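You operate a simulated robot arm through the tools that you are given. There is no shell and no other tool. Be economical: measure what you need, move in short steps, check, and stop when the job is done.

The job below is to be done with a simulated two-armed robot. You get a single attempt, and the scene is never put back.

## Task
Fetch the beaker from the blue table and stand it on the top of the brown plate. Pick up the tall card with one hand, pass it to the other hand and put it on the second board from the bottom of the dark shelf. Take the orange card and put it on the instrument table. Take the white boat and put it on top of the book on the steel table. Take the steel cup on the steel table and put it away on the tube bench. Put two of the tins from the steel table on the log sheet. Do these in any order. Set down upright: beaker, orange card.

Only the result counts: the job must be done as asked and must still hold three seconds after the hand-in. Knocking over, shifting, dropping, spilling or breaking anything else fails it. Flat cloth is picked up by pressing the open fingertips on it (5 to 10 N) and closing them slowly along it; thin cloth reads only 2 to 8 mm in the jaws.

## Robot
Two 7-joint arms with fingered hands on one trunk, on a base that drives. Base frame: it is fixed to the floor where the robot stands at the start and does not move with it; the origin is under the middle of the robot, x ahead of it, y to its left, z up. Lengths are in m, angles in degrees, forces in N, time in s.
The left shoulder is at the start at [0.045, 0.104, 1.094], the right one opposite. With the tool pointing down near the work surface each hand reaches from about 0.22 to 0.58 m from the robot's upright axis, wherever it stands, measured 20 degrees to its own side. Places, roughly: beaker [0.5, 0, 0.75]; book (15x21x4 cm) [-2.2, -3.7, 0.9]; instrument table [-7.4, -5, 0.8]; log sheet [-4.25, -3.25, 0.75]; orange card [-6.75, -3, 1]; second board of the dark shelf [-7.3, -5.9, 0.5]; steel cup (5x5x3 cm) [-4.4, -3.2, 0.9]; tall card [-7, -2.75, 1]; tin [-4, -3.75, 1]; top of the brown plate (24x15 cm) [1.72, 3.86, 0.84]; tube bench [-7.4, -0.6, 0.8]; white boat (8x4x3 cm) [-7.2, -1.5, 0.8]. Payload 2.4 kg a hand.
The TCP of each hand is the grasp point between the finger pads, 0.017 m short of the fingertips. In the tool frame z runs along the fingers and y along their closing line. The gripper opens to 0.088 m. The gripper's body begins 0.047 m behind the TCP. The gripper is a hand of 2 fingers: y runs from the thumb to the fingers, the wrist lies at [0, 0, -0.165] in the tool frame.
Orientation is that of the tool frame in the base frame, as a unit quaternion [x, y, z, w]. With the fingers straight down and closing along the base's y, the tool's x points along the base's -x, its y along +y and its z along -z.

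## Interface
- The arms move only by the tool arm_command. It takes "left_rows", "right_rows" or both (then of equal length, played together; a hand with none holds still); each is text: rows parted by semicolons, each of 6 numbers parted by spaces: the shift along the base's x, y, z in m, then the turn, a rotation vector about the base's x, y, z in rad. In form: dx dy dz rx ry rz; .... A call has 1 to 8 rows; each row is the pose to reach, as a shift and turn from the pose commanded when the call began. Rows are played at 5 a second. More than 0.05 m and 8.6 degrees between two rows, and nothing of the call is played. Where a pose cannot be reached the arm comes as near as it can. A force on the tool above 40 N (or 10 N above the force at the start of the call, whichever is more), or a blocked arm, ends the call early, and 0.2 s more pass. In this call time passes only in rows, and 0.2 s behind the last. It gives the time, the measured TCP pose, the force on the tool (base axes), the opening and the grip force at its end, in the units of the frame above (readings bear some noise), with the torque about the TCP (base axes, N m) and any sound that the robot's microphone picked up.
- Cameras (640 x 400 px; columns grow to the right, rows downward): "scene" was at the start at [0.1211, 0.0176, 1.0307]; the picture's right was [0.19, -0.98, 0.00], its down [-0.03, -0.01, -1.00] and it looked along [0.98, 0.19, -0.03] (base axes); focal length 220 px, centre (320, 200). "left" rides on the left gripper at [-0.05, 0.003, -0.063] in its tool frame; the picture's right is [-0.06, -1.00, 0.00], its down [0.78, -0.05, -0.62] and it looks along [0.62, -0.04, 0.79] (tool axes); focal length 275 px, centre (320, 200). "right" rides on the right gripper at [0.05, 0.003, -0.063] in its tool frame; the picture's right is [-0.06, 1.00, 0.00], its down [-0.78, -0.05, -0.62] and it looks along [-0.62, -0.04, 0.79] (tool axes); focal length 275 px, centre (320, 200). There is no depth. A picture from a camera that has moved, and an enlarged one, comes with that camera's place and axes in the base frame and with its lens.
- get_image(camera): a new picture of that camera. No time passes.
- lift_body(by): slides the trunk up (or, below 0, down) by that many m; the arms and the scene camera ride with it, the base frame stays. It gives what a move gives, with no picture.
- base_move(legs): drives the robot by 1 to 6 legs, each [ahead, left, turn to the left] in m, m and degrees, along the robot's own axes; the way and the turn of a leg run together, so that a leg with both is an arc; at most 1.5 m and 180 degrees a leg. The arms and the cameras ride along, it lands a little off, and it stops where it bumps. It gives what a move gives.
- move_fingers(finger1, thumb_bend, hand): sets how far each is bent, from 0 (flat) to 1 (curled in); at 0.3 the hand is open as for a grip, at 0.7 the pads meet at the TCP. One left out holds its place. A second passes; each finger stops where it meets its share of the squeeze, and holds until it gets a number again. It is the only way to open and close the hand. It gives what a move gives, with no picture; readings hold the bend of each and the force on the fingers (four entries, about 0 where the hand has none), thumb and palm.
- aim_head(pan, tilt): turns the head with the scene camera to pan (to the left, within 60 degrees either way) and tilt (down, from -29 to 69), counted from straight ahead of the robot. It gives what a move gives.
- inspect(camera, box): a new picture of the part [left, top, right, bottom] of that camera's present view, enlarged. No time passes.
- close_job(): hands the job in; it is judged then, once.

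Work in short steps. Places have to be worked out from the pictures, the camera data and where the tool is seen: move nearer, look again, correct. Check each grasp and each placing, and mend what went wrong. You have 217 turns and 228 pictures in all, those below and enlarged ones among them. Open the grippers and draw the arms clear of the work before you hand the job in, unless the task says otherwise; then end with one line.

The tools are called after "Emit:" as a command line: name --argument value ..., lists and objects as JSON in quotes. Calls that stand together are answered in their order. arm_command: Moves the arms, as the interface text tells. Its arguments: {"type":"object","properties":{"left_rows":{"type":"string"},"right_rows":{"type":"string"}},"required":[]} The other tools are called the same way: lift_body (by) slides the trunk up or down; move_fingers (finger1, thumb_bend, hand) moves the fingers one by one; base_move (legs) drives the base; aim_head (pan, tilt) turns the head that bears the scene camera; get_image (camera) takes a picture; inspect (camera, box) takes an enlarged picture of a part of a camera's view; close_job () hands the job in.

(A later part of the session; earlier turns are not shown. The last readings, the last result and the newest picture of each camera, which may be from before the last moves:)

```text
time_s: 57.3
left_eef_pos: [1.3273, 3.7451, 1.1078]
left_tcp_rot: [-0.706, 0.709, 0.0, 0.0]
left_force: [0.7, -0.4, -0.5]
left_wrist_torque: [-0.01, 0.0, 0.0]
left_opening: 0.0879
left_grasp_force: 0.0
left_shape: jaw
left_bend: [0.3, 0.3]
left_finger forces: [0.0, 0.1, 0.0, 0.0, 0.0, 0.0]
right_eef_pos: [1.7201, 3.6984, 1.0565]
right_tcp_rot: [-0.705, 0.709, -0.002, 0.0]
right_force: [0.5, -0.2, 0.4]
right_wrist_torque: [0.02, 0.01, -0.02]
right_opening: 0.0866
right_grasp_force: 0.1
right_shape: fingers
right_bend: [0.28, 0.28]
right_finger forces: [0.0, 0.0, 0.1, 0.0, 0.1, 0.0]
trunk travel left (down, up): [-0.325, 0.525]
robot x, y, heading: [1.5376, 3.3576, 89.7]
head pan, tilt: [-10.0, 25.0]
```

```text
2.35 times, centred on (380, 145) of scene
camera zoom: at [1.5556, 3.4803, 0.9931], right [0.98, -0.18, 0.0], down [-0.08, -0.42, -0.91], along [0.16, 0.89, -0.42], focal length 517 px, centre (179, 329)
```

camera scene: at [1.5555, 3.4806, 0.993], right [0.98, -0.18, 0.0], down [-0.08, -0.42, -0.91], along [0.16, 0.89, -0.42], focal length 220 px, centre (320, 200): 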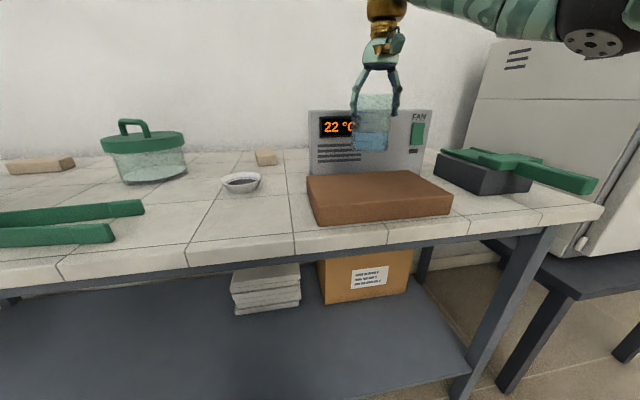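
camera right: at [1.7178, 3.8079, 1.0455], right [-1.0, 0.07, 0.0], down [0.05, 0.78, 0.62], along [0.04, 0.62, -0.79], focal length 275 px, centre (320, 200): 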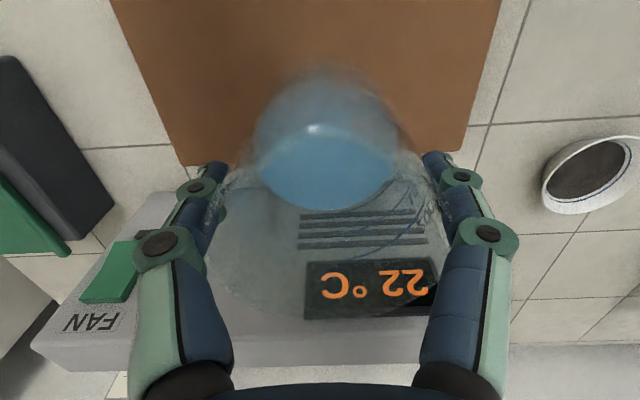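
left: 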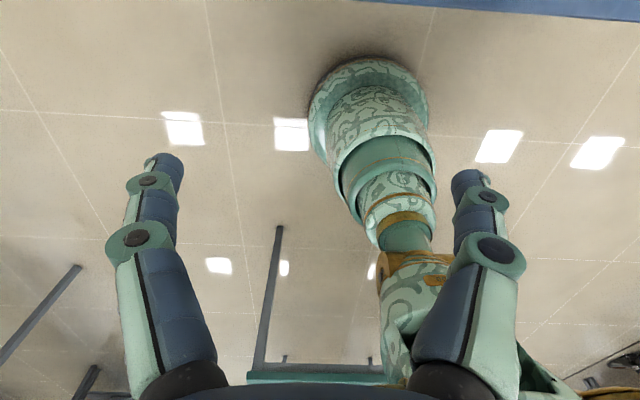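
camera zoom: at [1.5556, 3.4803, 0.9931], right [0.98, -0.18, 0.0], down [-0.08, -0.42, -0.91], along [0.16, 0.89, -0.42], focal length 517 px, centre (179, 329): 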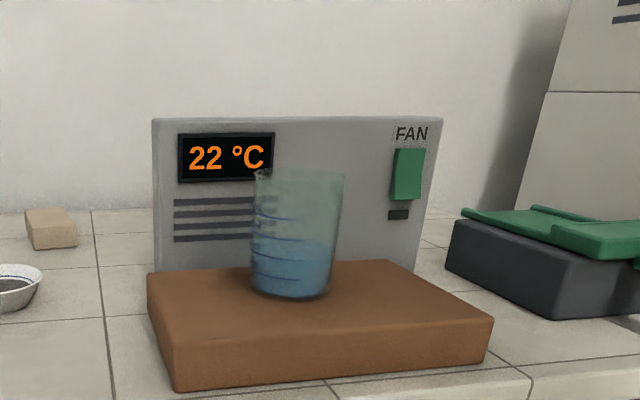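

The beaker stands upright on the plate. Next I'll drive back along the known way to the aisle west and look there.

Emit:
base_move --legs '[[-0.18, 0, 0], [0, 1.1, 0], [0, 0.99, 0], [-0.6, 0, 0], [-1.45, 0, 0], [0, 0, 90]]'

Emit:
aim_head --pan 0 --tilt 15

Emit:
get_image --camera "scene"

Emit:
aim_head --pan 50 --tilt 10

Emit:
get_image --camera "scene"

```text
time_s: 82.4
left_eef_pos: [-0.9569, 0.9267, 1.1074]
left_tcp_rot: [1.0, -0.001, 0.001, 0.0]
left_force: [-0.4, -0.2, 0.4]
left_wrist_torque: [-0.02, 0.01, -0.01]
left_opening: 0.0881
left_grasp_force: 0.0
left_shape: jaw
left_bend: [0.3, 0.3]
left_finger forces: [0.0, 0.0, 0.1, 0.0, 0.0, 0.0]
right_eef_pos: [-0.9112, 1.3207, 1.0561]
right_tcp_rot: [1.0, -0.001, 0.0, -0.001]
right_force: [0.5, 0.0, -1.6]
right_wrist_torque: [0.02, 0.02, -0.02]
right_opening: 0.0864
right_grasp_force: 0.0
right_shape: fingers
right_bend: [0.28, 0.28]
right_finger forces: [0.1, 0.0, 0.1, 0.1, 0.0, 0.1]
trunk travel left (down, up): [-0.325, 0.525]
robot x, y, heading: [-0.5697, 1.1396, 180.0]
head pan, tilt: [-10.0, 25.0]
```

```text
time_s: 83.1
left_eef_pos: [-0.9569, 0.9273, 1.1079]
left_tcp_rot: [1.0, -0.001, 0.0, 0.0]
left_force: [-0.9, 0.0, -0.9]
left_wrist_torque: [0.0, 0.01, 0.0]
left_opening: 0.0879
left_grasp_force: 0.0
left_shape: jaw
left_bend: [0.3, 0.3]
left_finger forces: [0.0, 0.1, 0.0, 0.0, 0.1, 0.0]
right_eef_pos: [-0.9103, 1.3212, 1.0571]
right_tcp_rot: [1.0, -0.001, -0.001, -0.001]
right_force: [0.4, -0.6, -0.2]
right_wrist_torque: [-0.02, -0.02, -0.02]
right_opening: 0.0867
right_grasp_force: 0.1
right_shape: fingers
right_bend: [0.28, 0.28]
right_finger forces: [0.0, 0.0, 0.1, 0.0, 0.0, 0.0]
trunk travel left (down, up): [-0.325, 0.525]
robot x, y, heading: [-0.5711, 1.142, 179.9]
head pan, tilt: [0.0, 15.0]
```

```text
202 pictures are left
camera scene: at [-0.6942, 1.1416, 1.0093], right [0.0, 1.0, 0.0], down [0.26, 0.0, -0.97], along [-0.97, 0.0, -0.26], focal length 220 px, centre (320, 200)
```

scene: 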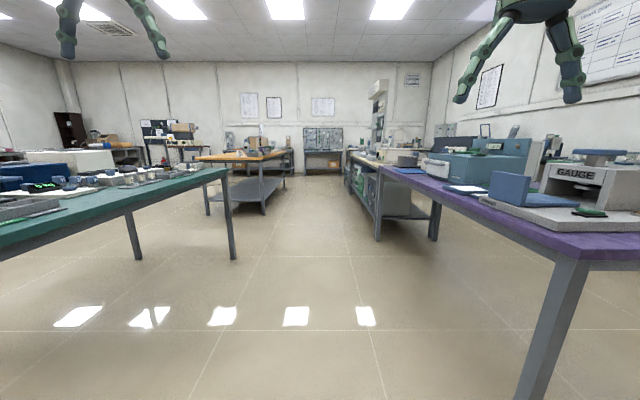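

```text
time_s: 84.3
left_eef_pos: [-0.9573, 0.927, 1.107]
left_tcp_rot: [1.0, -0.002, 0.0, -0.001]
left_force: [1.1, 0.4, 0.3]
left_wrist_torque: [-0.01, -0.01, -0.01]
left_opening: 0.0877
left_grasp_force: 0.1
left_shape: jaw
left_bend: [0.3, 0.3]
left_finger forces: [0.0, 0.0, 0.0, 0.0, 0.0, 0.1]
right_eef_pos: [-0.9098, 1.3204, 1.0565]
right_tcp_rot: [1.0, -0.001, 0.001, -0.002]
right_force: [0.3, -0.5, -0.3]
right_wrist_torque: [0.01, 0.0, 0.0]
right_opening: 0.0863
right_grasp_force: 0.1
right_shape: fingers
right_bend: [0.28, 0.28]
right_finger forces: [0.0, 0.0, 0.1, 0.1, 0.1, 0.0]
trunk travel left (down, up): [-0.325, 0.525]
robot x, y, heading: [-0.5694, 1.1391, 179.6]
head pan, tilt: [50.0, 10.0]
```

```text
201 pictures are left
camera scene: at [-0.6834, 1.0979, 1.0132], right [-0.46, 0.89, 0.0], down [0.19, 0.1, -0.98], along [-0.86, -0.45, -0.22], focal length 220 px, centre (320, 200)
```

scene: 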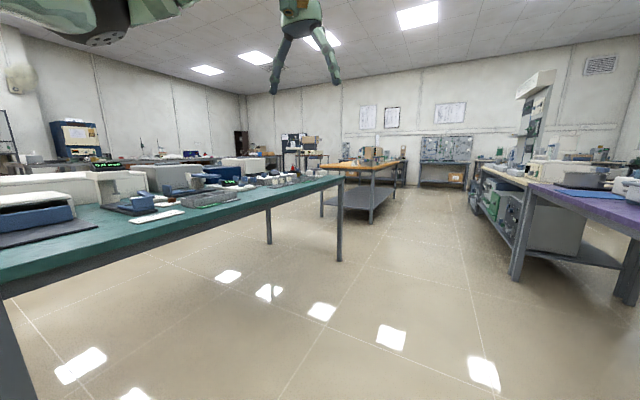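

The aisle west is clear. There is a gap near x -3.08 between the green table (ending at x -2.45) and the orange bench (starting at -3.7), so I'll drive there, turn south and look.

Emit:
base_move --legs '[[1.3, 0, 0], [1.21, 0, 0], [0, 0, 90]]'

Emit:
aim_head --pan 0 --tilt 15

Emit:
get_image --camera "scene"

```text
time_s: 100.4
left_eef_pos: [-2.863, 0.7628, 1.107]
left_tcp_rot: [0.711, 0.704, 0.0, 0.0]
left_force: [0.3, -0.1, 0.9]
left_wrist_torque: [-0.02, -0.02, -0.01]
left_opening: 0.0876
left_grasp_force: 0.0
left_shape: jaw
left_bend: [0.3, 0.3]
left_finger forces: [0.0, 0.2, 0.0, 0.0, 0.0, 0.0]
right_eef_pos: [-3.2557, 0.8107, 1.0561]
right_tcp_rot: [0.711, 0.703, -0.001, 0.0]
right_force: [0.1, 0.0, 0.2]
right_wrist_torque: [0.0, 0.0, -0.04]
right_opening: 0.0864
right_grasp_force: 0.2
right_shape: fingers
right_bend: [0.28, 0.28]
right_finger forces: [0.1, 0.1, 0.0, 0.0, 0.0, 0.1]
trunk travel left (down, up): [-0.325, 0.525]
robot x, y, heading: [-3.0685, 1.1516, -90.4]
head pan, tilt: [50.0, 10.0]
```

```text
time_s: 101.5
left_eef_pos: [-2.8614, 0.7615, 1.106]
left_tcp_rot: [0.711, 0.703, -0.001, -0.001]
left_force: [1.0, 0.1, -0.3]
left_wrist_torque: [0.02, -0.01, -0.01]
left_opening: 0.0877
left_grasp_force: 0.0
left_shape: jaw
left_bend: [0.3, 0.3]
left_finger forces: [0.1, 0.1, 0.1, 0.0, 0.0, 0.0]
right_eef_pos: [-3.2539, 0.8117, 1.0551]
right_tcp_rot: [0.711, 0.703, 0.0, -0.001]
right_force: [0.3, 0.8, 0.3]
right_wrist_torque: [-0.02, 0.02, 0.0]
right_opening: 0.0864
right_grasp_force: 0.0
right_shape: fingers
right_bend: [0.28, 0.28]
right_finger forces: [0.1, 0.1, 0.0, 0.0, 0.1, 0.0]
trunk travel left (down, up): [-0.325, 0.525]
robot x, y, heading: [-3.0701, 1.1507, -90.6]
head pan, tilt: [0.0, 15.0]
```

```text
200 pictures are left
camera scene: at [-3.0723, 1.0274, 1.0093], right [-1.0, 0.0, 0.0], down [0.0, 0.26, -0.97], along [0.0, -0.97, -0.26], focal length 220 px, centre (320, 200)
```

scene: 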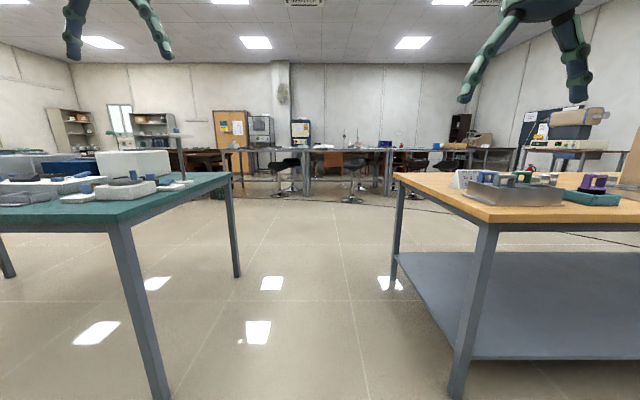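

The way south is clear, with the steel tables and stools beyond. I'll drive to about y -1.3 and zoom in.

Emit:
base_move --legs '[[1.3, 0, 0], [1.2, 0, 0]]'

Emit:
get_image --camera "scene"

Emit:
inspect --camera "scene" --box '[140, 100, 640, 300]'

```text
time_s: 113.8
left_eef_pos: [-2.8848, -1.7573, 1.107]
left_tcp_rot: [0.709, 0.705, 0.0, -0.001]
left_force: [0.4, 0.5, -0.1]
left_wrist_torque: [-0.01, -0.01, -0.01]
left_opening: 0.0879
left_grasp_force: 0.0
left_shape: jaw
left_bend: [0.3, 0.3]
left_finger forces: [0.1, 0.1, 0.0, 0.0, 0.0, 0.1]
right_eef_pos: [-3.2782, -1.7082, 1.0574]
right_tcp_rot: [0.71, 0.704, 0.0, -0.001]
right_force: [-0.1, 0.5, 0.5]
right_wrist_torque: [0.02, -0.01, 0.02]
right_opening: 0.0866
right_grasp_force: 0.1
right_shape: fingers
right_bend: [0.28, 0.28]
right_finger forces: [0.0, 0.0, 0.1, 0.0, 0.0, 0.1]
trunk travel left (down, up): [-0.325, 0.525]
robot x, y, heading: [-3.096, -1.3642, -90.7]
head pan, tilt: [0.0, 15.0]
```

```text
199 pictures are left
camera scene: at [-3.0977, -1.4919, 1.0093], right [-1.0, 0.01, 0.0], down [0.0, 0.26, -0.97], along [-0.01, -0.97, -0.26], focal length 220 px, centre (320, 200)
```

scene: 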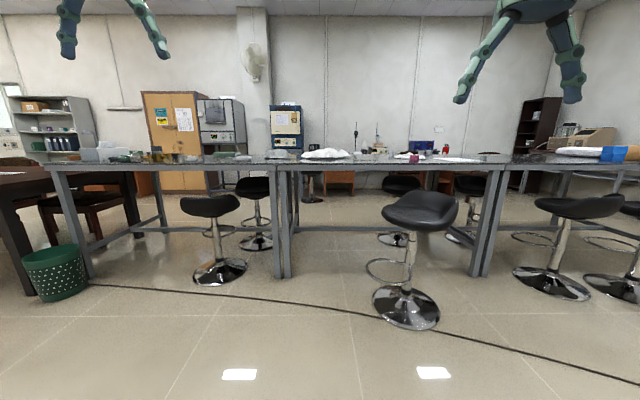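

```text
1.28 times, centred on (390, 200) of scene
camera zoom: at [-3.0977, -1.4919, 1.0093], right [-1.0, 0.01, 0.0], down [0.0, 0.26, -0.97], along [-0.01, -0.97, -0.26], focal length 281 px, centre (230, 200)
```

zoom: 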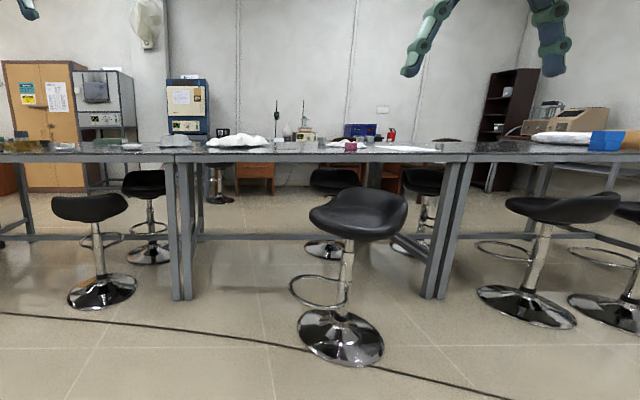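

The steel tables run along y -3 to -4, with stools on both sides. I'll raise the trunk for a better overview of the tops.

Emit:
lift_body --by 0.5

Emit:
aim_head --pan -15 --tilt 22

Emit:
get_image --camera "scene"

Emit:
inspect --camera "scene" --box '[300, 130, 500, 255]'

Emit:
inspect --camera "scene" --box '[60, 130, 320, 292]'

```text
refused: 0.5 is not a number from -0.4 to 0.4
```

```text
time_s: 114.6
left_eef_pos: [-2.8852, -1.7572, 1.1074]
left_tcp_rot: [0.71, 0.705, -0.001, 0.0]
left_force: [0.3, -0.7, 0.0]
left_wrist_torque: [0.0, 0.0, 0.0]
left_opening: 0.0877
left_grasp_force: 0.1
left_shape: jaw
left_bend: [0.3, 0.3]
left_finger forces: [0.1, 0.1, 0.0, 0.0, 0.0, 0.0]
right_eef_pos: [-3.277, -1.7074, 1.0568]
right_tcp_rot: [0.71, 0.704, -0.001, -0.001]
right_force: [0.3, 0.4, 0.0]
right_wrist_torque: [-0.02, 0.01, 0.02]
right_opening: 0.0862
right_grasp_force: 0.0
right_shape: fingers
right_bend: [0.28, 0.28]
right_finger forces: [0.0, 0.0, 0.1, 0.1, 0.0, 0.0]
trunk travel left (down, up): [-0.325, 0.525]
robot x, y, heading: [-3.099, -1.3679, -90.4]
head pan, tilt: [-15.0, 22.0]
```

```text
197 pictures are left
camera scene: at [-3.1216, -1.4879, 0.998], right [-0.96, 0.27, 0.0], down [0.1, 0.36, -0.93], along [-0.25, -0.89, -0.37], focal length 220 px, centre (320, 200)
```

scene: 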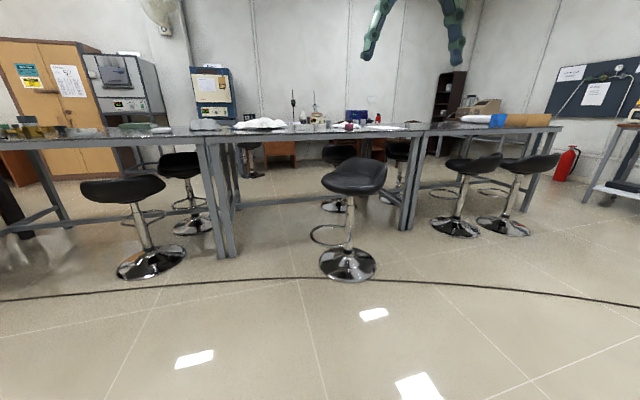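

```text
3.20 times, centred on (400, 192) of scene
camera zoom: at [-3.1216, -1.4879, 0.998], right [-0.96, 0.27, 0.0], down [0.1, 0.36, -0.93], along [-0.25, -0.89, -0.37], focal length 703 px, centre (64, 224)
```

zoom: 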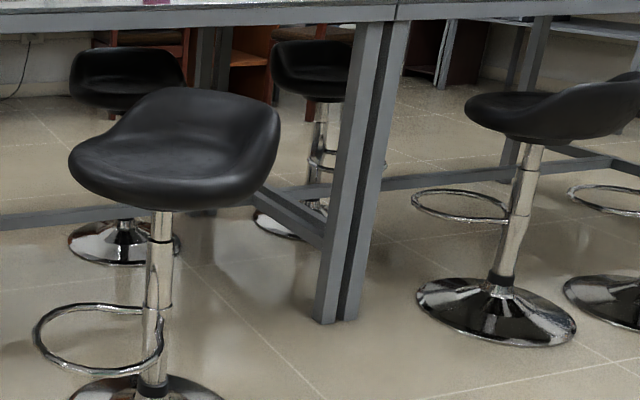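

```text
2.46 times, centred on (190, 211) of scene
camera zoom: at [-3.1216, -1.4879, 0.998], right [-0.96, 0.27, 0.0], down [0.1, 0.36, -0.93], along [-0.25, -0.89, -0.37], focal length 540 px, centre (640, 173)
```

zoom: 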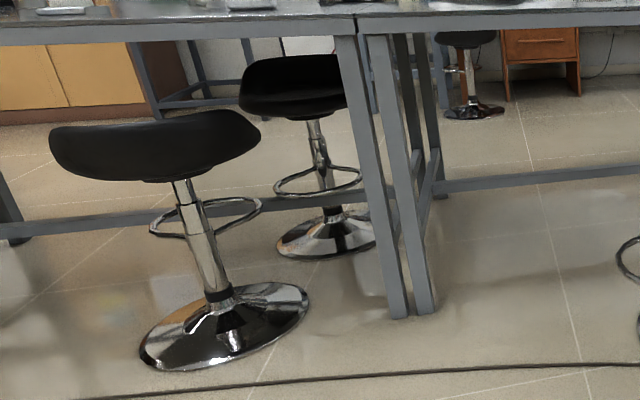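

The limit is 0.4 per lift, so I'll lift by 0.4 and look again.

Emit:
lift_body --by 0.4

Emit:
get_image --camera "scene"

Emit:
inspect --camera "scene" --box '[200, 60, 420, 197]'

Emit:
inspect --camera "scene" --box '[0, 60, 220, 197]'

Emit:
inspect --camera "scene" --box '[410, 60, 630, 197]'

```text
time_s: 118.4
left_eef_pos: [-2.8849, -1.7572, 1.507]
left_tcp_rot: [0.71, 0.705, 0.0, 0.0]
left_force: [-0.2, -0.3, 0.2]
left_wrist_torque: [0.02, -0.01, 0.02]
left_opening: 0.0878
left_grasp_force: 0.0
left_shape: jaw
left_bend: [0.3, 0.3]
left_finger forces: [0.0, 0.0, 0.0, 0.0, 0.0, 0.0]
right_eef_pos: [-3.278, -1.7083, 1.4557]
right_tcp_rot: [0.71, 0.704, 0.0, 0.0]
right_force: [-0.1, -0.1, 0.6]
right_wrist_torque: [0.02, -0.01, 0.01]
right_opening: 0.0864
right_grasp_force: 0.0
right_shape: fingers
right_bend: [0.28, 0.28]
right_finger forces: [0.1, 0.1, 0.1, 0.0, 0.0, 0.0]
trunk travel left (down, up): [-0.725, 0.125]
robot x, y, heading: [-3.0936, -1.368, -90.7]
head pan, tilt: [-15.0, 22.0]
```

```text
194 pictures are left
camera scene: at [-3.1216, -1.4819, 1.3995], right [-0.96, 0.27, 0.0], down [0.1, 0.36, -0.93], along [-0.25, -0.89, -0.37], focal length 220 px, centre (320, 200)
```

scene: 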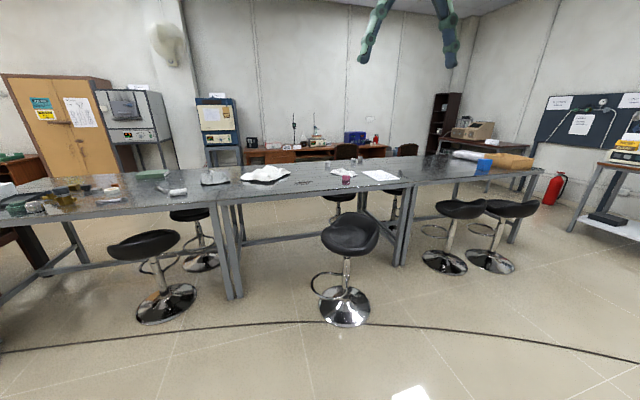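

```text
2.91 times, centred on (310, 128) of scene
camera zoom: at [-3.1216, -1.4819, 1.3995], right [-0.96, 0.27, 0.0], down [0.1, 0.36, -0.93], along [-0.25, -0.89, -0.37], focal length 639 px, centre (349, 408)
```

zoom: 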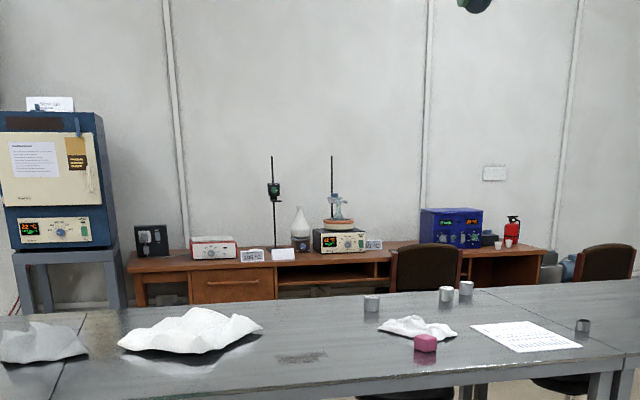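

```text
2.91 times, centred on (110, 128) of scene
camera zoom: at [-3.1216, -1.4819, 1.3995], right [-0.96, 0.27, 0.0], down [0.1, 0.36, -0.93], along [-0.25, -0.89, -0.37], focal length 639 px, centre (931, 408)
```

zoom: 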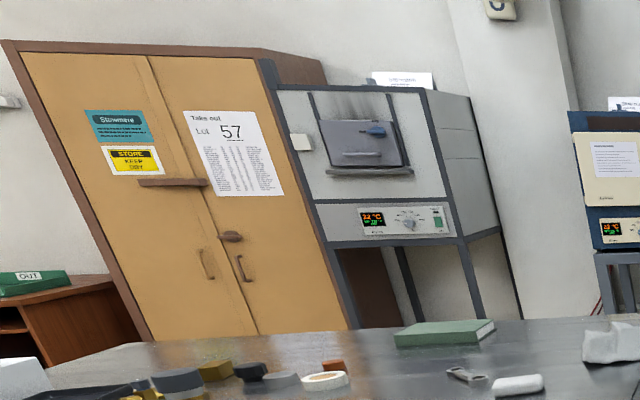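

```text
2.91 times, centred on (520, 128) of scene
camera zoom: at [-3.1216, -1.4819, 1.3995], right [-0.96, 0.27, 0.0], down [0.1, 0.36, -0.93], along [-0.25, -0.89, -0.37], focal length 639 px, centre (-262, 408)
```

zoom: 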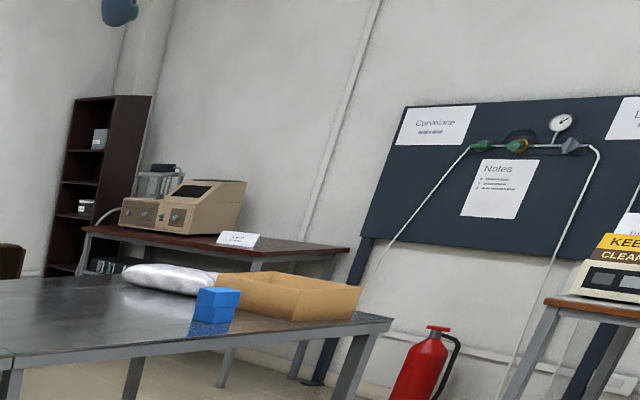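

This view shows everything: three tins, the log sheet and dark steel cup on the middle table, the green book on the left one, and the dark shelf in the far corner. The gap between the front stools is centred at x -4.23, so I'll go there and look at the log sheet and cup first.

Emit:
base_move --legs '[[0, -1.14, 0], [0.75, 0, 0.5]]'

Emit:
aim_head --pan 0 --tilt 42

Emit:
get_image --camera "scene"

```text
time_s: 127.9
left_eef_pos: [-4.0157, -2.4977, 1.5061]
left_tcp_rot: [0.705, 0.71, -0.002, -0.001]
left_force: [-0.5, 1.3, -0.6]
left_wrist_torque: [-0.02, -0.01, 0.06]
left_opening: 0.0879
left_grasp_force: 0.0
left_shape: jaw
left_bend: [0.3, 0.3]
left_finger forces: [0.1, 0.0, 0.0, 0.1, 0.0, 0.0]
right_eef_pos: [-4.4088, -2.4551, 1.4556]
right_tcp_rot: [0.704, 0.71, 0.0, -0.001]
right_force: [1.1, -0.6, 0.1]
right_wrist_torque: [-0.02, -0.01, -0.02]
right_opening: 0.0864
right_grasp_force: 0.1
right_shape: fingers
right_bend: [0.28, 0.28]
right_finger forces: [0.0, 0.1, 0.0, 0.0, 0.0, 0.0]
trunk travel left (down, up): [-0.725, 0.125]
robot x, y, heading: [-4.2325, -2.1082, -89.5]
head pan, tilt: [-15.0, 22.0]
```

```text
time_s: 128.8
left_eef_pos: [-4.016, -2.4971, 1.5063]
left_tcp_rot: [0.704, 0.71, -0.001, 0.0]
left_force: [-0.3, -0.3, -0.2]
left_wrist_torque: [-0.01, 0.01, 0.02]
left_opening: 0.0881
left_grasp_force: 0.2
left_shape: jaw
left_bend: [0.3, 0.3]
left_finger forces: [0.1, 0.0, 0.1, 0.0, 0.1, 0.1]
right_eef_pos: [-4.4102, -2.4555, 1.4569]
right_tcp_rot: [0.704, 0.711, -0.001, 0.0]
right_force: [-0.6, -0.2, -0.4]
right_wrist_torque: [0.03, -0.01, 0.02]
right_opening: 0.0864
right_grasp_force: 0.1
right_shape: fingers
right_bend: [0.28, 0.28]
right_finger forces: [0.0, 0.1, 0.0, 0.1, 0.0, 0.0]
trunk travel left (down, up): [-0.725, 0.125]
robot x, y, heading: [-4.2341, -2.108, -89.6]
head pan, tilt: [0.0, 42.0]
```

```text
190 pictures are left
camera scene: at [-4.2334, -2.2199, 1.3685], right [-1.0, -0.01, 0.0], down [0.0, 0.67, -0.74], along [0.0, -0.74, -0.67], focal length 220 px, centre (320, 200)
```

scene: 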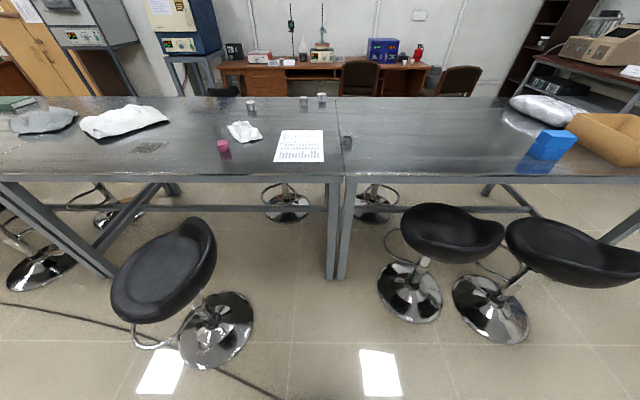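

The cup is near (-4.36, -3.12), and the log sheet spans x about -4.03 to -4.25, y -3.0 to -3.28. The table top is about z 0.86. I'll drive forward to y -2.64 and lower the trunk 0.3.

Emit:
base_move --legs '[[0.53, 0, 0]]'

Emit:
lift_body --by -0.3

Emit:
get_image --camera "scene"

Emit:
get_image --camera "right"

```text
time_s: 131.8
left_eef_pos: [-4.0102, -3.0253, 1.5067]
left_tcp_rot: [0.702, 0.712, -0.001, 0.0]
left_force: [0.0, 0.3, 0.1]
left_wrist_torque: [-0.01, 0.01, 0.0]
left_opening: 0.0881
left_grasp_force: 0.1
left_shape: jaw
left_bend: [0.3, 0.3]
left_finger forces: [0.1, 0.0, 0.0, 0.1, 0.0, 0.0]
right_eef_pos: [-4.4039, -2.9838, 1.4558]
right_tcp_rot: [0.704, 0.71, 0.0, -0.002]
right_force: [-0.8, -0.3, -0.3]
right_wrist_torque: [0.02, 0.01, -0.03]
right_opening: 0.0866
right_grasp_force: 0.0
right_shape: fingers
right_bend: [0.28, 0.28]
right_finger forces: [0.0, 0.1, 0.0, 0.1, 0.0, 0.1]
trunk travel left (down, up): [-0.725, 0.125]
robot x, y, heading: [-4.2276, -2.6388, -89.2]
head pan, tilt: [0.0, 42.0]
```

```text
time_s: 134.8
left_eef_pos: [-4.0114, -3.0243, 1.2062]
left_tcp_rot: [0.703, 0.711, -0.001, 0.0]
left_force: [-0.3, -0.2, 0.0]
left_wrist_torque: [0.04, -0.01, 0.0]
left_opening: 0.0881
left_grasp_force: 0.1
left_shape: jaw
left_bend: [0.3, 0.3]
left_finger forces: [0.0, 0.0, 0.0, 0.0, 0.0, 0.0]
right_eef_pos: [-4.4049, -2.9825, 1.1552]
right_tcp_rot: [0.703, 0.711, 0.0, 0.0]
right_force: [-0.1, -0.3, 0.9]
right_wrist_torque: [-0.02, 0.01, 0.02]
right_opening: 0.0862
right_grasp_force: 0.0
right_shape: fingers
right_bend: [0.28, 0.28]
right_finger forces: [0.1, 0.1, 0.0, 0.1, 0.1, 0.0]
trunk travel left (down, up): [-0.425, 0.425]
robot x, y, heading: [-4.2262, -2.6389, -89.5]
head pan, tilt: [0.0, 42.0]
```

```text
189 pictures are left
camera scene: at [-4.2284, -2.7505, 1.0674], right [-1.0, -0.01, 0.0], down [-0.01, 0.67, -0.74], along [0.01, -0.74, -0.67], focal length 220 px, centre (320, 200)
```

scene: 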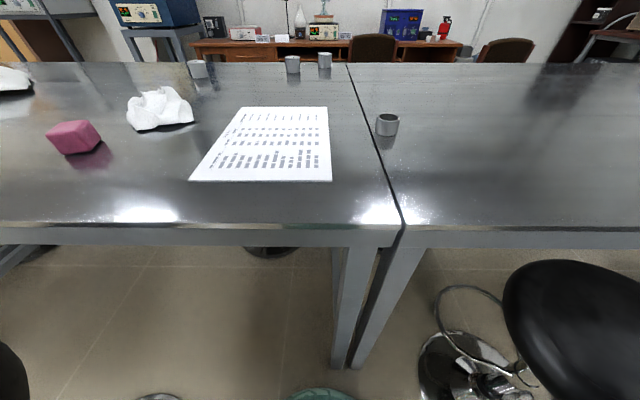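

```text
188 pictures are left
camera right: at [-4.4012, -2.9333, 1.2206], right [1.0, -0.05, 0.0], down [-0.04, -0.78, 0.62], along [-0.03, -0.62, -0.79], focal length 275 px, centre (320, 200)
```

right: 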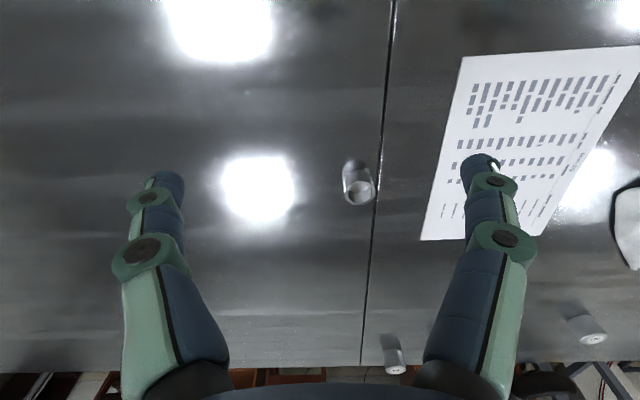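

The cup triangulates to about (-4.36, -3.175) with the table at 0.86. I'll move the right hand above it and check.

Emit:
arm_command --right_rows "0.01 -0.04 -0.03 0 0 0; 0.02 -0.08 -0.06 0 0 0; 0.03 -0.12 -0.09 0 0 0; 0.04 -0.16 -0.12 0 0 0; 0.045 -0.192 -0.15 0 0 0; 0.045 -0.192 -0.18 0 0 0"

Emit:
get_image --camera "right"

Emit:
inspect --camera "scene" --box '[300, 40, 460, 165]'

```text
refused: row 1 steps farther than a row can; nothing moved
```

```text
187 pictures are left
camera right: at [-4.4012, -2.9333, 1.2206], right [1.0, -0.05, 0.0], down [-0.04, -0.78, 0.62], along [-0.03, -0.62, -0.79], focal length 275 px, centre (320, 200)
```

right: 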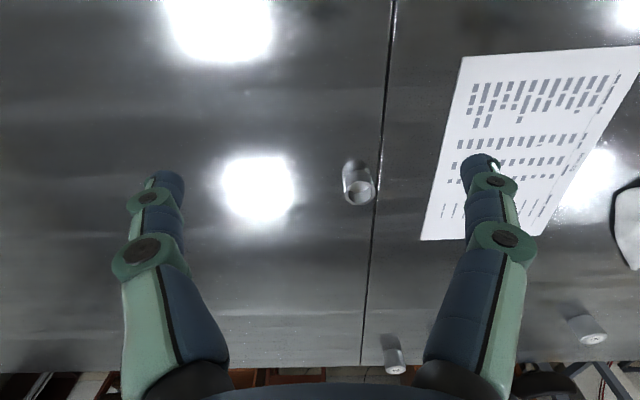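

```text
3.20 times, centred on (380, 102) of scene
camera zoom: at [-4.2284, -2.7505, 1.0674], right [-1.0, -0.01, 0.0], down [-0.01, 0.67, -0.74], along [0.01, -0.74, -0.67], focal length 703 px, centre (128, 512)
```

zoom: 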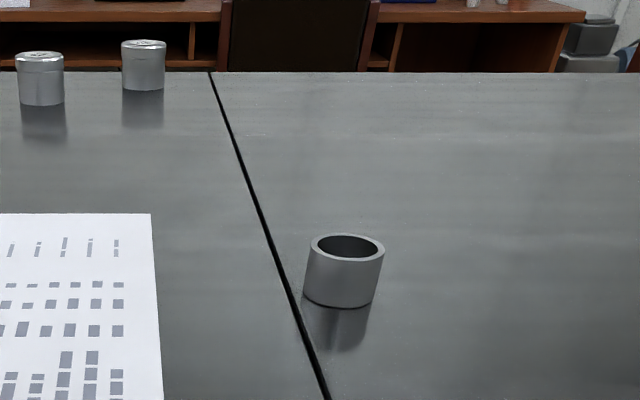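

The row steps were too long. I'll send the same motion in finer rows, with the cup at about (-4.36, -3.183).

Emit:
arm_command --right_rows "0.008 -0.035 -0.025 0 0 0; 0.016 -0.07 -0.05 0 0 0; 0.024 -0.105 -0.075 0 0 0; 0.032 -0.14 -0.1 0 0 0; 0.04 -0.17 -0.13 0 0 0; 0.045 -0.2 -0.155 0 0 0; 0.045 -0.2 -0.18 0 0 0"

Emit:
get_image --camera "right"

Emit:
inspect --camera "scene" --box '[300, 40, 460, 165]'

```text
time_s: 136.4
left_eef_pos: [-4.0097, -3.0244, 1.2081]
left_tcp_rot: [0.703, 0.711, -0.002, -0.001]
left_force: [0.6, -0.5, 0.7]
left_wrist_torque: [0.01, 0.02, 0.0]
left_opening: 0.0878
left_grasp_force: 0.0
left_shape: jaw
left_bend: [0.3, 0.3]
left_finger forces: [0.0, 0.0, 0.1, 0.0, 0.0, 0.0]
right_eef_pos: [-4.3571, -3.1837, 0.9756]
right_tcp_rot: [0.702, 0.712, 0.0, -0.001]
right_force: [-0.8, -1.3, 0.2]
right_wrist_torque: [-0.03, 0.0, -0.04]
right_opening: 0.0865
right_grasp_force: 0.0
right_shape: fingers
right_bend: [0.28, 0.28]
right_finger forces: [0.0, 0.0, 0.0, 0.1, 0.0, 0.1]
trunk travel left (down, up): [-0.425, 0.425]
robot x, y, heading: [-4.2293, -2.6363, -89.3]
head pan, tilt: [0.0, 42.0]
```

```text
185 pictures are left
camera right: at [-4.3548, -3.1333, 1.0397], right [1.0, -0.05, 0.0], down [-0.04, -0.78, 0.62], along [-0.03, -0.62, -0.79], focal length 275 px, centre (320, 200)
```

right: 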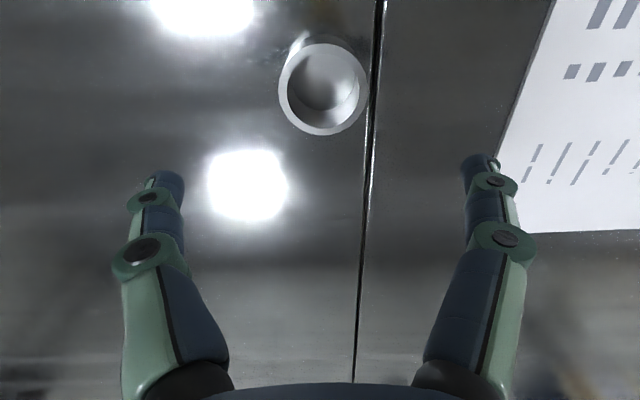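

```text
3.20 times, centred on (380, 102) of scene
camera zoom: at [-4.2284, -2.7507, 1.0674], right [-1.0, -0.01, 0.0], down [-0.01, 0.67, -0.74], along [0.01, -0.74, -0.67], focal length 703 px, centre (128, 512)
```

zoom: 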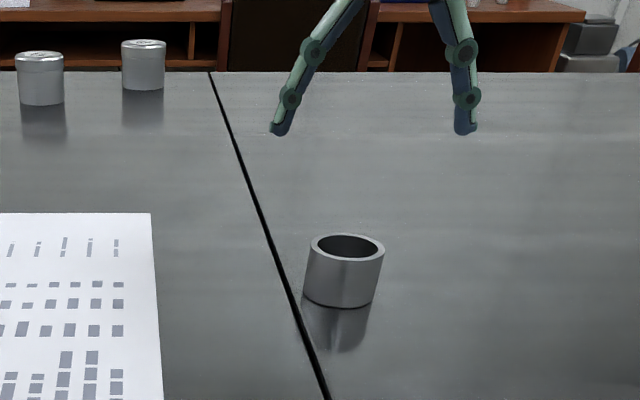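

The rim centre from the hand camera is (-4.355, -3.177), at about z 0.89. I'll go down to TCP z 0.886.

Emit:
arm_command --right_rows "0.002 0.006 -0.03 0 0 0; 0.002 0.006 -0.06 0 0 0; 0.002 0.006 -0.08 0 0 0; 0.002 0.006 -0.089 0 0 0"

Emit:
inspect --camera "scene" --box '[300, 40, 460, 165]'

Emit:
get_image --camera "right"

```text
time_s: 137.4
left_eef_pos: [-4.0105, -3.0243, 1.208]
left_tcp_rot: [0.703, 0.711, -0.001, 0.0]
left_force: [-0.1, 0.1, -0.2]
left_wrist_torque: [-0.01, -0.03, -0.02]
left_opening: 0.088
left_grasp_force: 0.0
left_shape: jaw
left_bend: [0.3, 0.3]
left_finger forces: [0.1, 0.0, 0.0, 0.1, 0.0, 0.1]
right_eef_pos: [-4.3581, -3.175, 0.8875]
right_tcp_rot: [0.703, 0.711, 0.0, -0.001]
right_force: [0.5, 0.5, -0.5]
right_wrist_torque: [0.05, 0.03, 0.0]
right_opening: 0.0867
right_grasp_force: 0.0
right_shape: fingers
right_bend: [0.28, 0.28]
right_finger forces: [0.0, 0.0, 0.0, 0.0, 0.0, 0.0]
trunk travel left (down, up): [-0.425, 0.425]
robot x, y, heading: [-4.2299, -2.6393, -89.2]
head pan, tilt: [0.0, 42.0]
```

```text
3.20 times, centred on (380, 102) of scene
camera zoom: at [-4.2284, -2.7506, 1.0674], right [-1.0, -0.01, 0.0], down [-0.01, 0.67, -0.74], along [0.01, -0.74, -0.67], focal length 703 px, centre (128, 512)
```

zoom: 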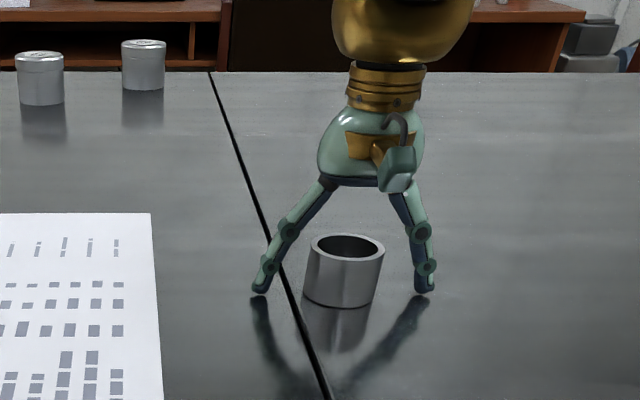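

```text
182 pictures are left
camera right: at [-4.3543, -3.125, 0.9516], right [1.0, -0.05, 0.0], down [-0.04, -0.78, 0.62], along [-0.03, -0.62, -0.79], focal length 275 px, centre (320, 200)
```

right: 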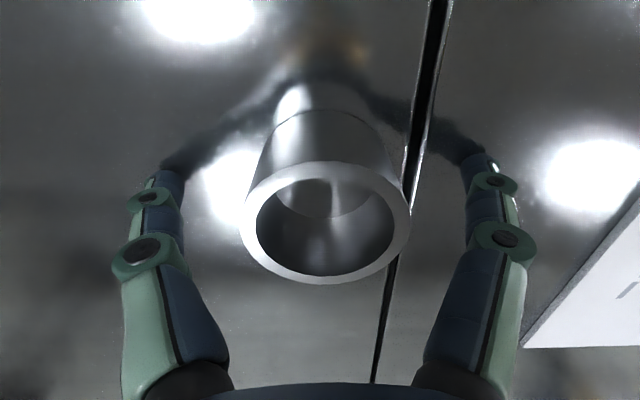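

The cup sits centred between the fingers. I'll close and test the grip with a lift.

Emit:
move_fingers --hand "right" --finger1 0.6 --thumb_bend 0.6

Emit:
arm_command --right_rows "0 0 0.02 0 0 0; 0 0 0.05 0 0 0; 0 0 0.09 0 0 0; 0 0.03 0.12 0 0 0; 0 0.07 0.14 0 0 0; 0 0.11 0.16 0 0 0; 0 0.15 0.18 0 0 0; 0 0.18 0.2 0 0 0"

Emit:
get_image --camera "right"

```text
time_s: 138.4
left_eef_pos: [-4.0082, -3.023, 1.2066]
left_tcp_rot: [0.703, 0.711, -0.001, 0.001]
left_force: [-0.1, -0.2, 0.4]
left_wrist_torque: [-0.02, 0.01, -0.01]
left_opening: 0.0877
left_grasp_force: 0.0
left_shape: jaw
left_bend: [0.3, 0.3]
left_finger forces: [0.1, 0.0, 0.0, 0.0, 0.1, 0.0]
right_eef_pos: [-4.3555, -3.1745, 0.8905]
right_tcp_rot: [0.703, 0.711, -0.003, 0.002]
right_force: [0.4, -5.9, 34.3]
right_wrist_torque: [-0.1, 0.02, 0.0]
right_opening: 0.0394
right_grasp_force: 17.3
right_shape: fingers
right_bend: [0.54, 0.58]
right_finger forces: [16.5, 0.0, 0.0, 0.0, 18.3, 0.0]
trunk travel left (down, up): [-0.425, 0.425]
robot x, y, heading: [-4.2279, -2.6369, -89.5]
head pan, tilt: [0.0, 42.0]
```

```text
time_s: 140.2
left_eef_pos: [-4.0111, -3.0241, 1.2069]
left_tcp_rot: [0.703, 0.711, 0.0, -0.001]
left_force: [0.4, 0.1, 0.4]
left_wrist_torque: [0.01, 0.01, 0.02]
left_opening: 0.0878
left_grasp_force: 0.0
left_shape: jaw
left_bend: [0.3, 0.3]
left_finger forces: [0.0, 0.0, 0.1, 0.0, 0.2, 0.0]
right_eef_pos: [-4.3579, -2.9965, 1.0865]
right_tcp_rot: [0.704, 0.71, 0.0, -0.002]
right_force: [-0.7, -0.1, -0.2]
right_wrist_torque: [0.04, 0.05, 0.02]
right_opening: 0.0341
right_grasp_force: 3.9
right_shape: fingers
right_bend: [0.52, 0.57]
right_finger forces: [3.6, 0.0, 0.0, 0.1, 3.4, 0.0]
trunk travel left (down, up): [-0.425, 0.425]
robot x, y, heading: [-4.2289, -2.6429, -89.5]
head pan, tilt: [0.0, 42.0]
```

```text
181 pictures are left
camera right: at [-4.3539, -2.9469, 1.1513], right [1.0, -0.05, 0.0], down [-0.04, -0.79, 0.62], along [-0.03, -0.62, -0.79], focal length 275 px, centre (320, 200)
```

right: 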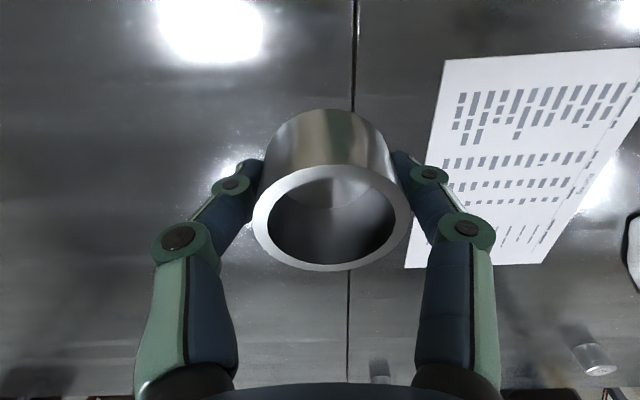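

The cup is held and lifted, but with only 3.5 N. I'll firm the grip a little, then back out of the stool gap.

Emit:
move_fingers --hand "right" --finger1 0.66 --thumb_bend 0.66

Emit:
base_move --legs '[[-0.95, 0, 0], [0, 0, -60]]'

Emit:
lift_body --by 0.3

Emit:
aim_head --pan -15 --tilt 20

Emit:
get_image --camera "scene"

Emit:
get_image --camera "right"

```text
time_s: 141.2
left_eef_pos: [-4.0106, -3.0241, 1.2063]
left_tcp_rot: [0.703, 0.711, 0.0, -0.001]
left_force: [0.9, -0.8, -0.3]
left_wrist_torque: [-0.05, -0.02, 0.01]
left_opening: 0.0878
left_grasp_force: 0.1
left_shape: jaw
left_bend: [0.3, 0.3]
left_finger forces: [0.1, 0.0, 0.0, 0.0, 0.0, 0.1]
right_eef_pos: [-4.3581, -2.9984, 1.0863]
right_tcp_rot: [0.704, 0.711, 0.0, -0.001]
right_force: [-0.2, -0.1, -0.1]
right_wrist_torque: [-0.02, -0.02, -0.02]
right_opening: 0.0334
right_grasp_force: 5.3
right_shape: fingers
right_bend: [0.5, 0.6]
right_finger forces: [5.3, 0.0, 0.0, 0.0, 5.5, 0.0]
trunk travel left (down, up): [-0.425, 0.425]
robot x, y, heading: [-4.2313, -2.6337, -89.2]
head pan, tilt: [0.0, 42.0]
```

```text
time_s: 148.8
left_eef_pos: [-4.461, -2.0749, 1.2062]
left_tcp_rot: [0.964, 0.267, -0.001, -0.001]
left_force: [0.2, 0.4, -0.7]
left_wrist_torque: [0.01, 0.02, -0.03]
left_opening: 0.0879
left_grasp_force: 0.1
left_shape: jaw
left_bend: [0.3, 0.3]
left_finger forces: [0.0, 0.0, 0.1, 0.0, 0.1, 0.0]
right_eef_pos: [-4.6122, -1.7627, 1.087]
right_tcp_rot: [0.964, 0.267, 0.0, 0.0]
right_force: [0.3, -1.2, -0.4]
right_wrist_torque: [-0.01, -0.02, 0.0]
right_opening: 0.0332
right_grasp_force: 5.1
right_shape: fingers
right_bend: [0.5, 0.6]
right_finger forces: [5.5, 0.1, 0.1, 0.0, 5.4, 0.0]
trunk travel left (down, up): [-0.425, 0.425]
robot x, y, heading: [-4.2371, -1.6884, -149.3]
head pan, tilt: [0.0, 42.0]
```

```text
time_s: 151.8
left_eef_pos: [-4.4603, -2.0759, 1.5064]
left_tcp_rot: [0.964, 0.267, 0.0, -0.002]
left_force: [0.3, -0.3, 0.9]
left_wrist_torque: [-0.05, 0.02, -0.03]
left_opening: 0.088
left_grasp_force: 0.1
left_shape: jaw
left_bend: [0.3, 0.3]
left_finger forces: [0.0, 0.0, 0.0, 0.0, 0.1, 0.0]
right_eef_pos: [-4.6111, -1.7624, 1.3871]
right_tcp_rot: [0.964, 0.267, 0.001, -0.002]
right_force: [0.9, -0.1, -1.2]
right_wrist_torque: [0.03, 0.0, -0.07]
right_opening: 0.0331
right_grasp_force: 5.1
right_shape: fingers
right_bend: [0.5, 0.6]
right_finger forces: [5.6, 0.0, 0.0, 0.1, 5.4, 0.1]
trunk travel left (down, up): [-0.725, 0.125]
robot x, y, heading: [-4.2365, -1.6877, -149.1]
head pan, tilt: [0.0, 42.0]
```

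```text
time_s: 152.7
left_eef_pos: [-4.4592, -2.0748, 1.5074]
left_tcp_rot: [0.963, 0.268, 0.0, -0.001]
left_force: [0.4, -0.4, -0.1]
left_wrist_torque: [-0.01, 0.02, 0.0]
left_opening: 0.0878
left_grasp_force: 0.2
left_shape: jaw
left_bend: [0.3, 0.3]
left_finger forces: [0.0, 0.0, 0.0, 0.1, 0.1, 0.1]
right_eef_pos: [-4.6124, -1.7622, 1.3865]
right_tcp_rot: [0.964, 0.267, -0.001, -0.001]
right_force: [0.5, 0.7, -1.3]
right_wrist_torque: [-0.01, 0.0, 0.02]
right_opening: 0.033
right_grasp_force: 5.3
right_shape: fingers
right_bend: [0.5, 0.6]
right_finger forces: [5.5, 0.1, 0.1, 0.0, 5.4, 0.0]
trunk travel left (down, up): [-0.725, 0.125]
robot x, y, heading: [-4.2391, -1.6884, -149.3]
head pan, tilt: [-15.0, 20.0]
```

```text
180 pictures are left
camera scene: at [-4.3492, -1.7301, 1.4027], right [-0.27, 0.96, 0.0], down [0.33, 0.09, -0.94], along [-0.9, -0.26, -0.34], focal length 220 px, centre (320, 200)
```

scene: 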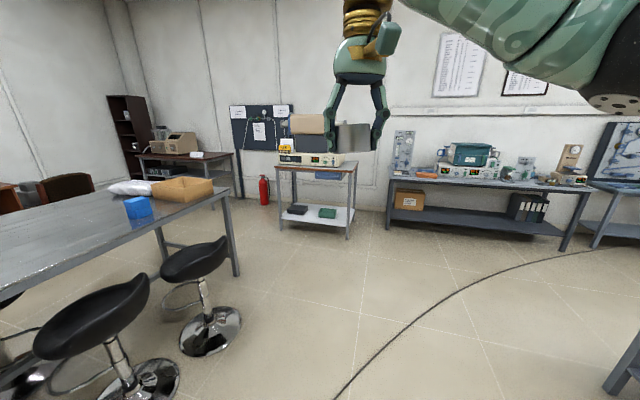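

```text
179 pictures are left
camera right: at [-4.5661, -1.7394, 1.4512], right [0.46, -0.89, 0.0], down [-0.7, -0.36, 0.62], along [-0.55, -0.28, -0.79], focal length 275 px, centre (320, 200)
```

right: 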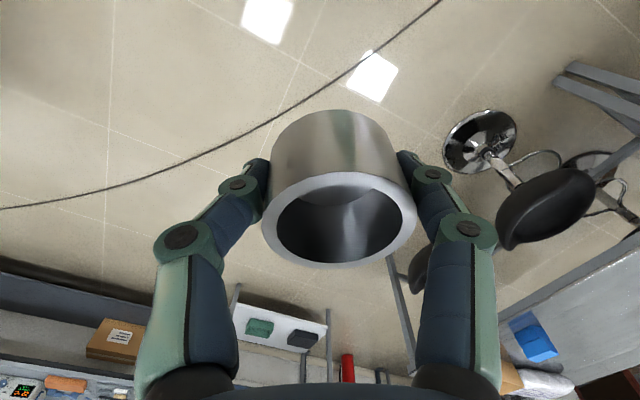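

The cup is secure. Ahead are the dark shelf, instrument table, a small cart table and two benches along the west wall, so I'll zoom in on each.

Emit:
inspect --camera "scene" --box '[100, 80, 300, 205]'

Emit:
inspect --camera "scene" --box '[260, 110, 420, 250]'

Emit:
inspect --camera "scene" --box '[380, 110, 640, 260]'

```text
3.20 times, centred on (200, 142) of scene
camera zoom: at [-4.3492, -1.7301, 1.4027], right [-0.27, 0.96, 0.0], down [0.33, 0.09, -0.94], along [-0.9, -0.26, -0.34], focal length 703 px, centre (704, 384)
```

zoom: 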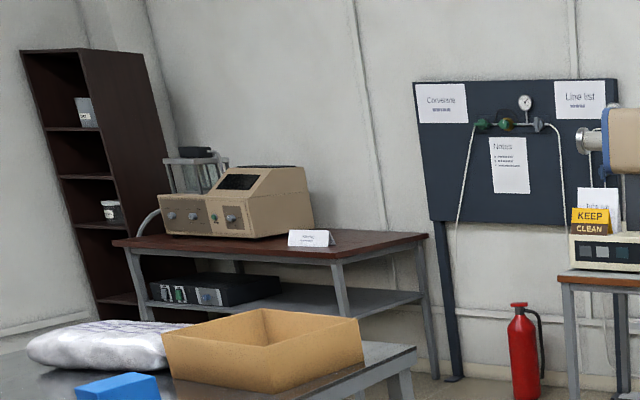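

```text
2.86 times, centred on (340, 180) of scene
camera zoom: at [-4.3492, -1.7301, 1.4027], right [-0.27, 0.96, 0.0], down [0.33, 0.09, -0.94], along [-0.9, -0.26, -0.34], focal length 627 px, centre (263, 257)
```

zoom: 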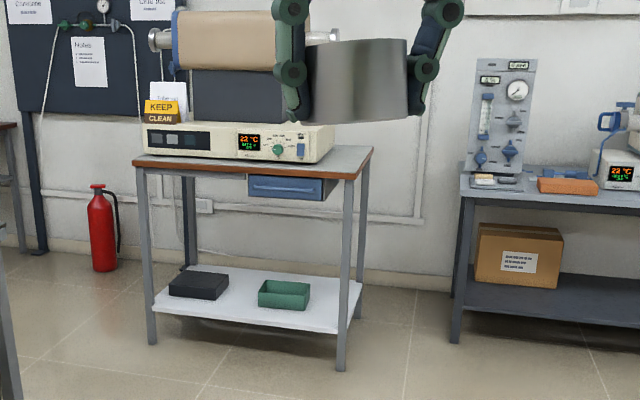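

```text
2.46 times, centred on (510, 185) of scene
camera zoom: at [-4.3492, -1.7301, 1.4027], right [-0.27, 0.96, 0.0], down [0.33, 0.09, -0.94], along [-0.9, -0.26, -0.34], focal length 540 px, centre (-148, 237)
```

zoom: 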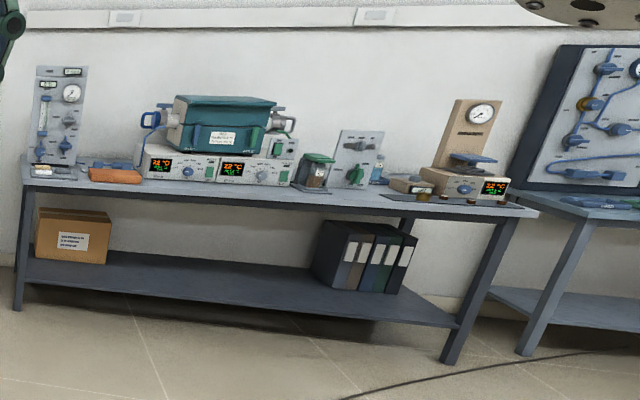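

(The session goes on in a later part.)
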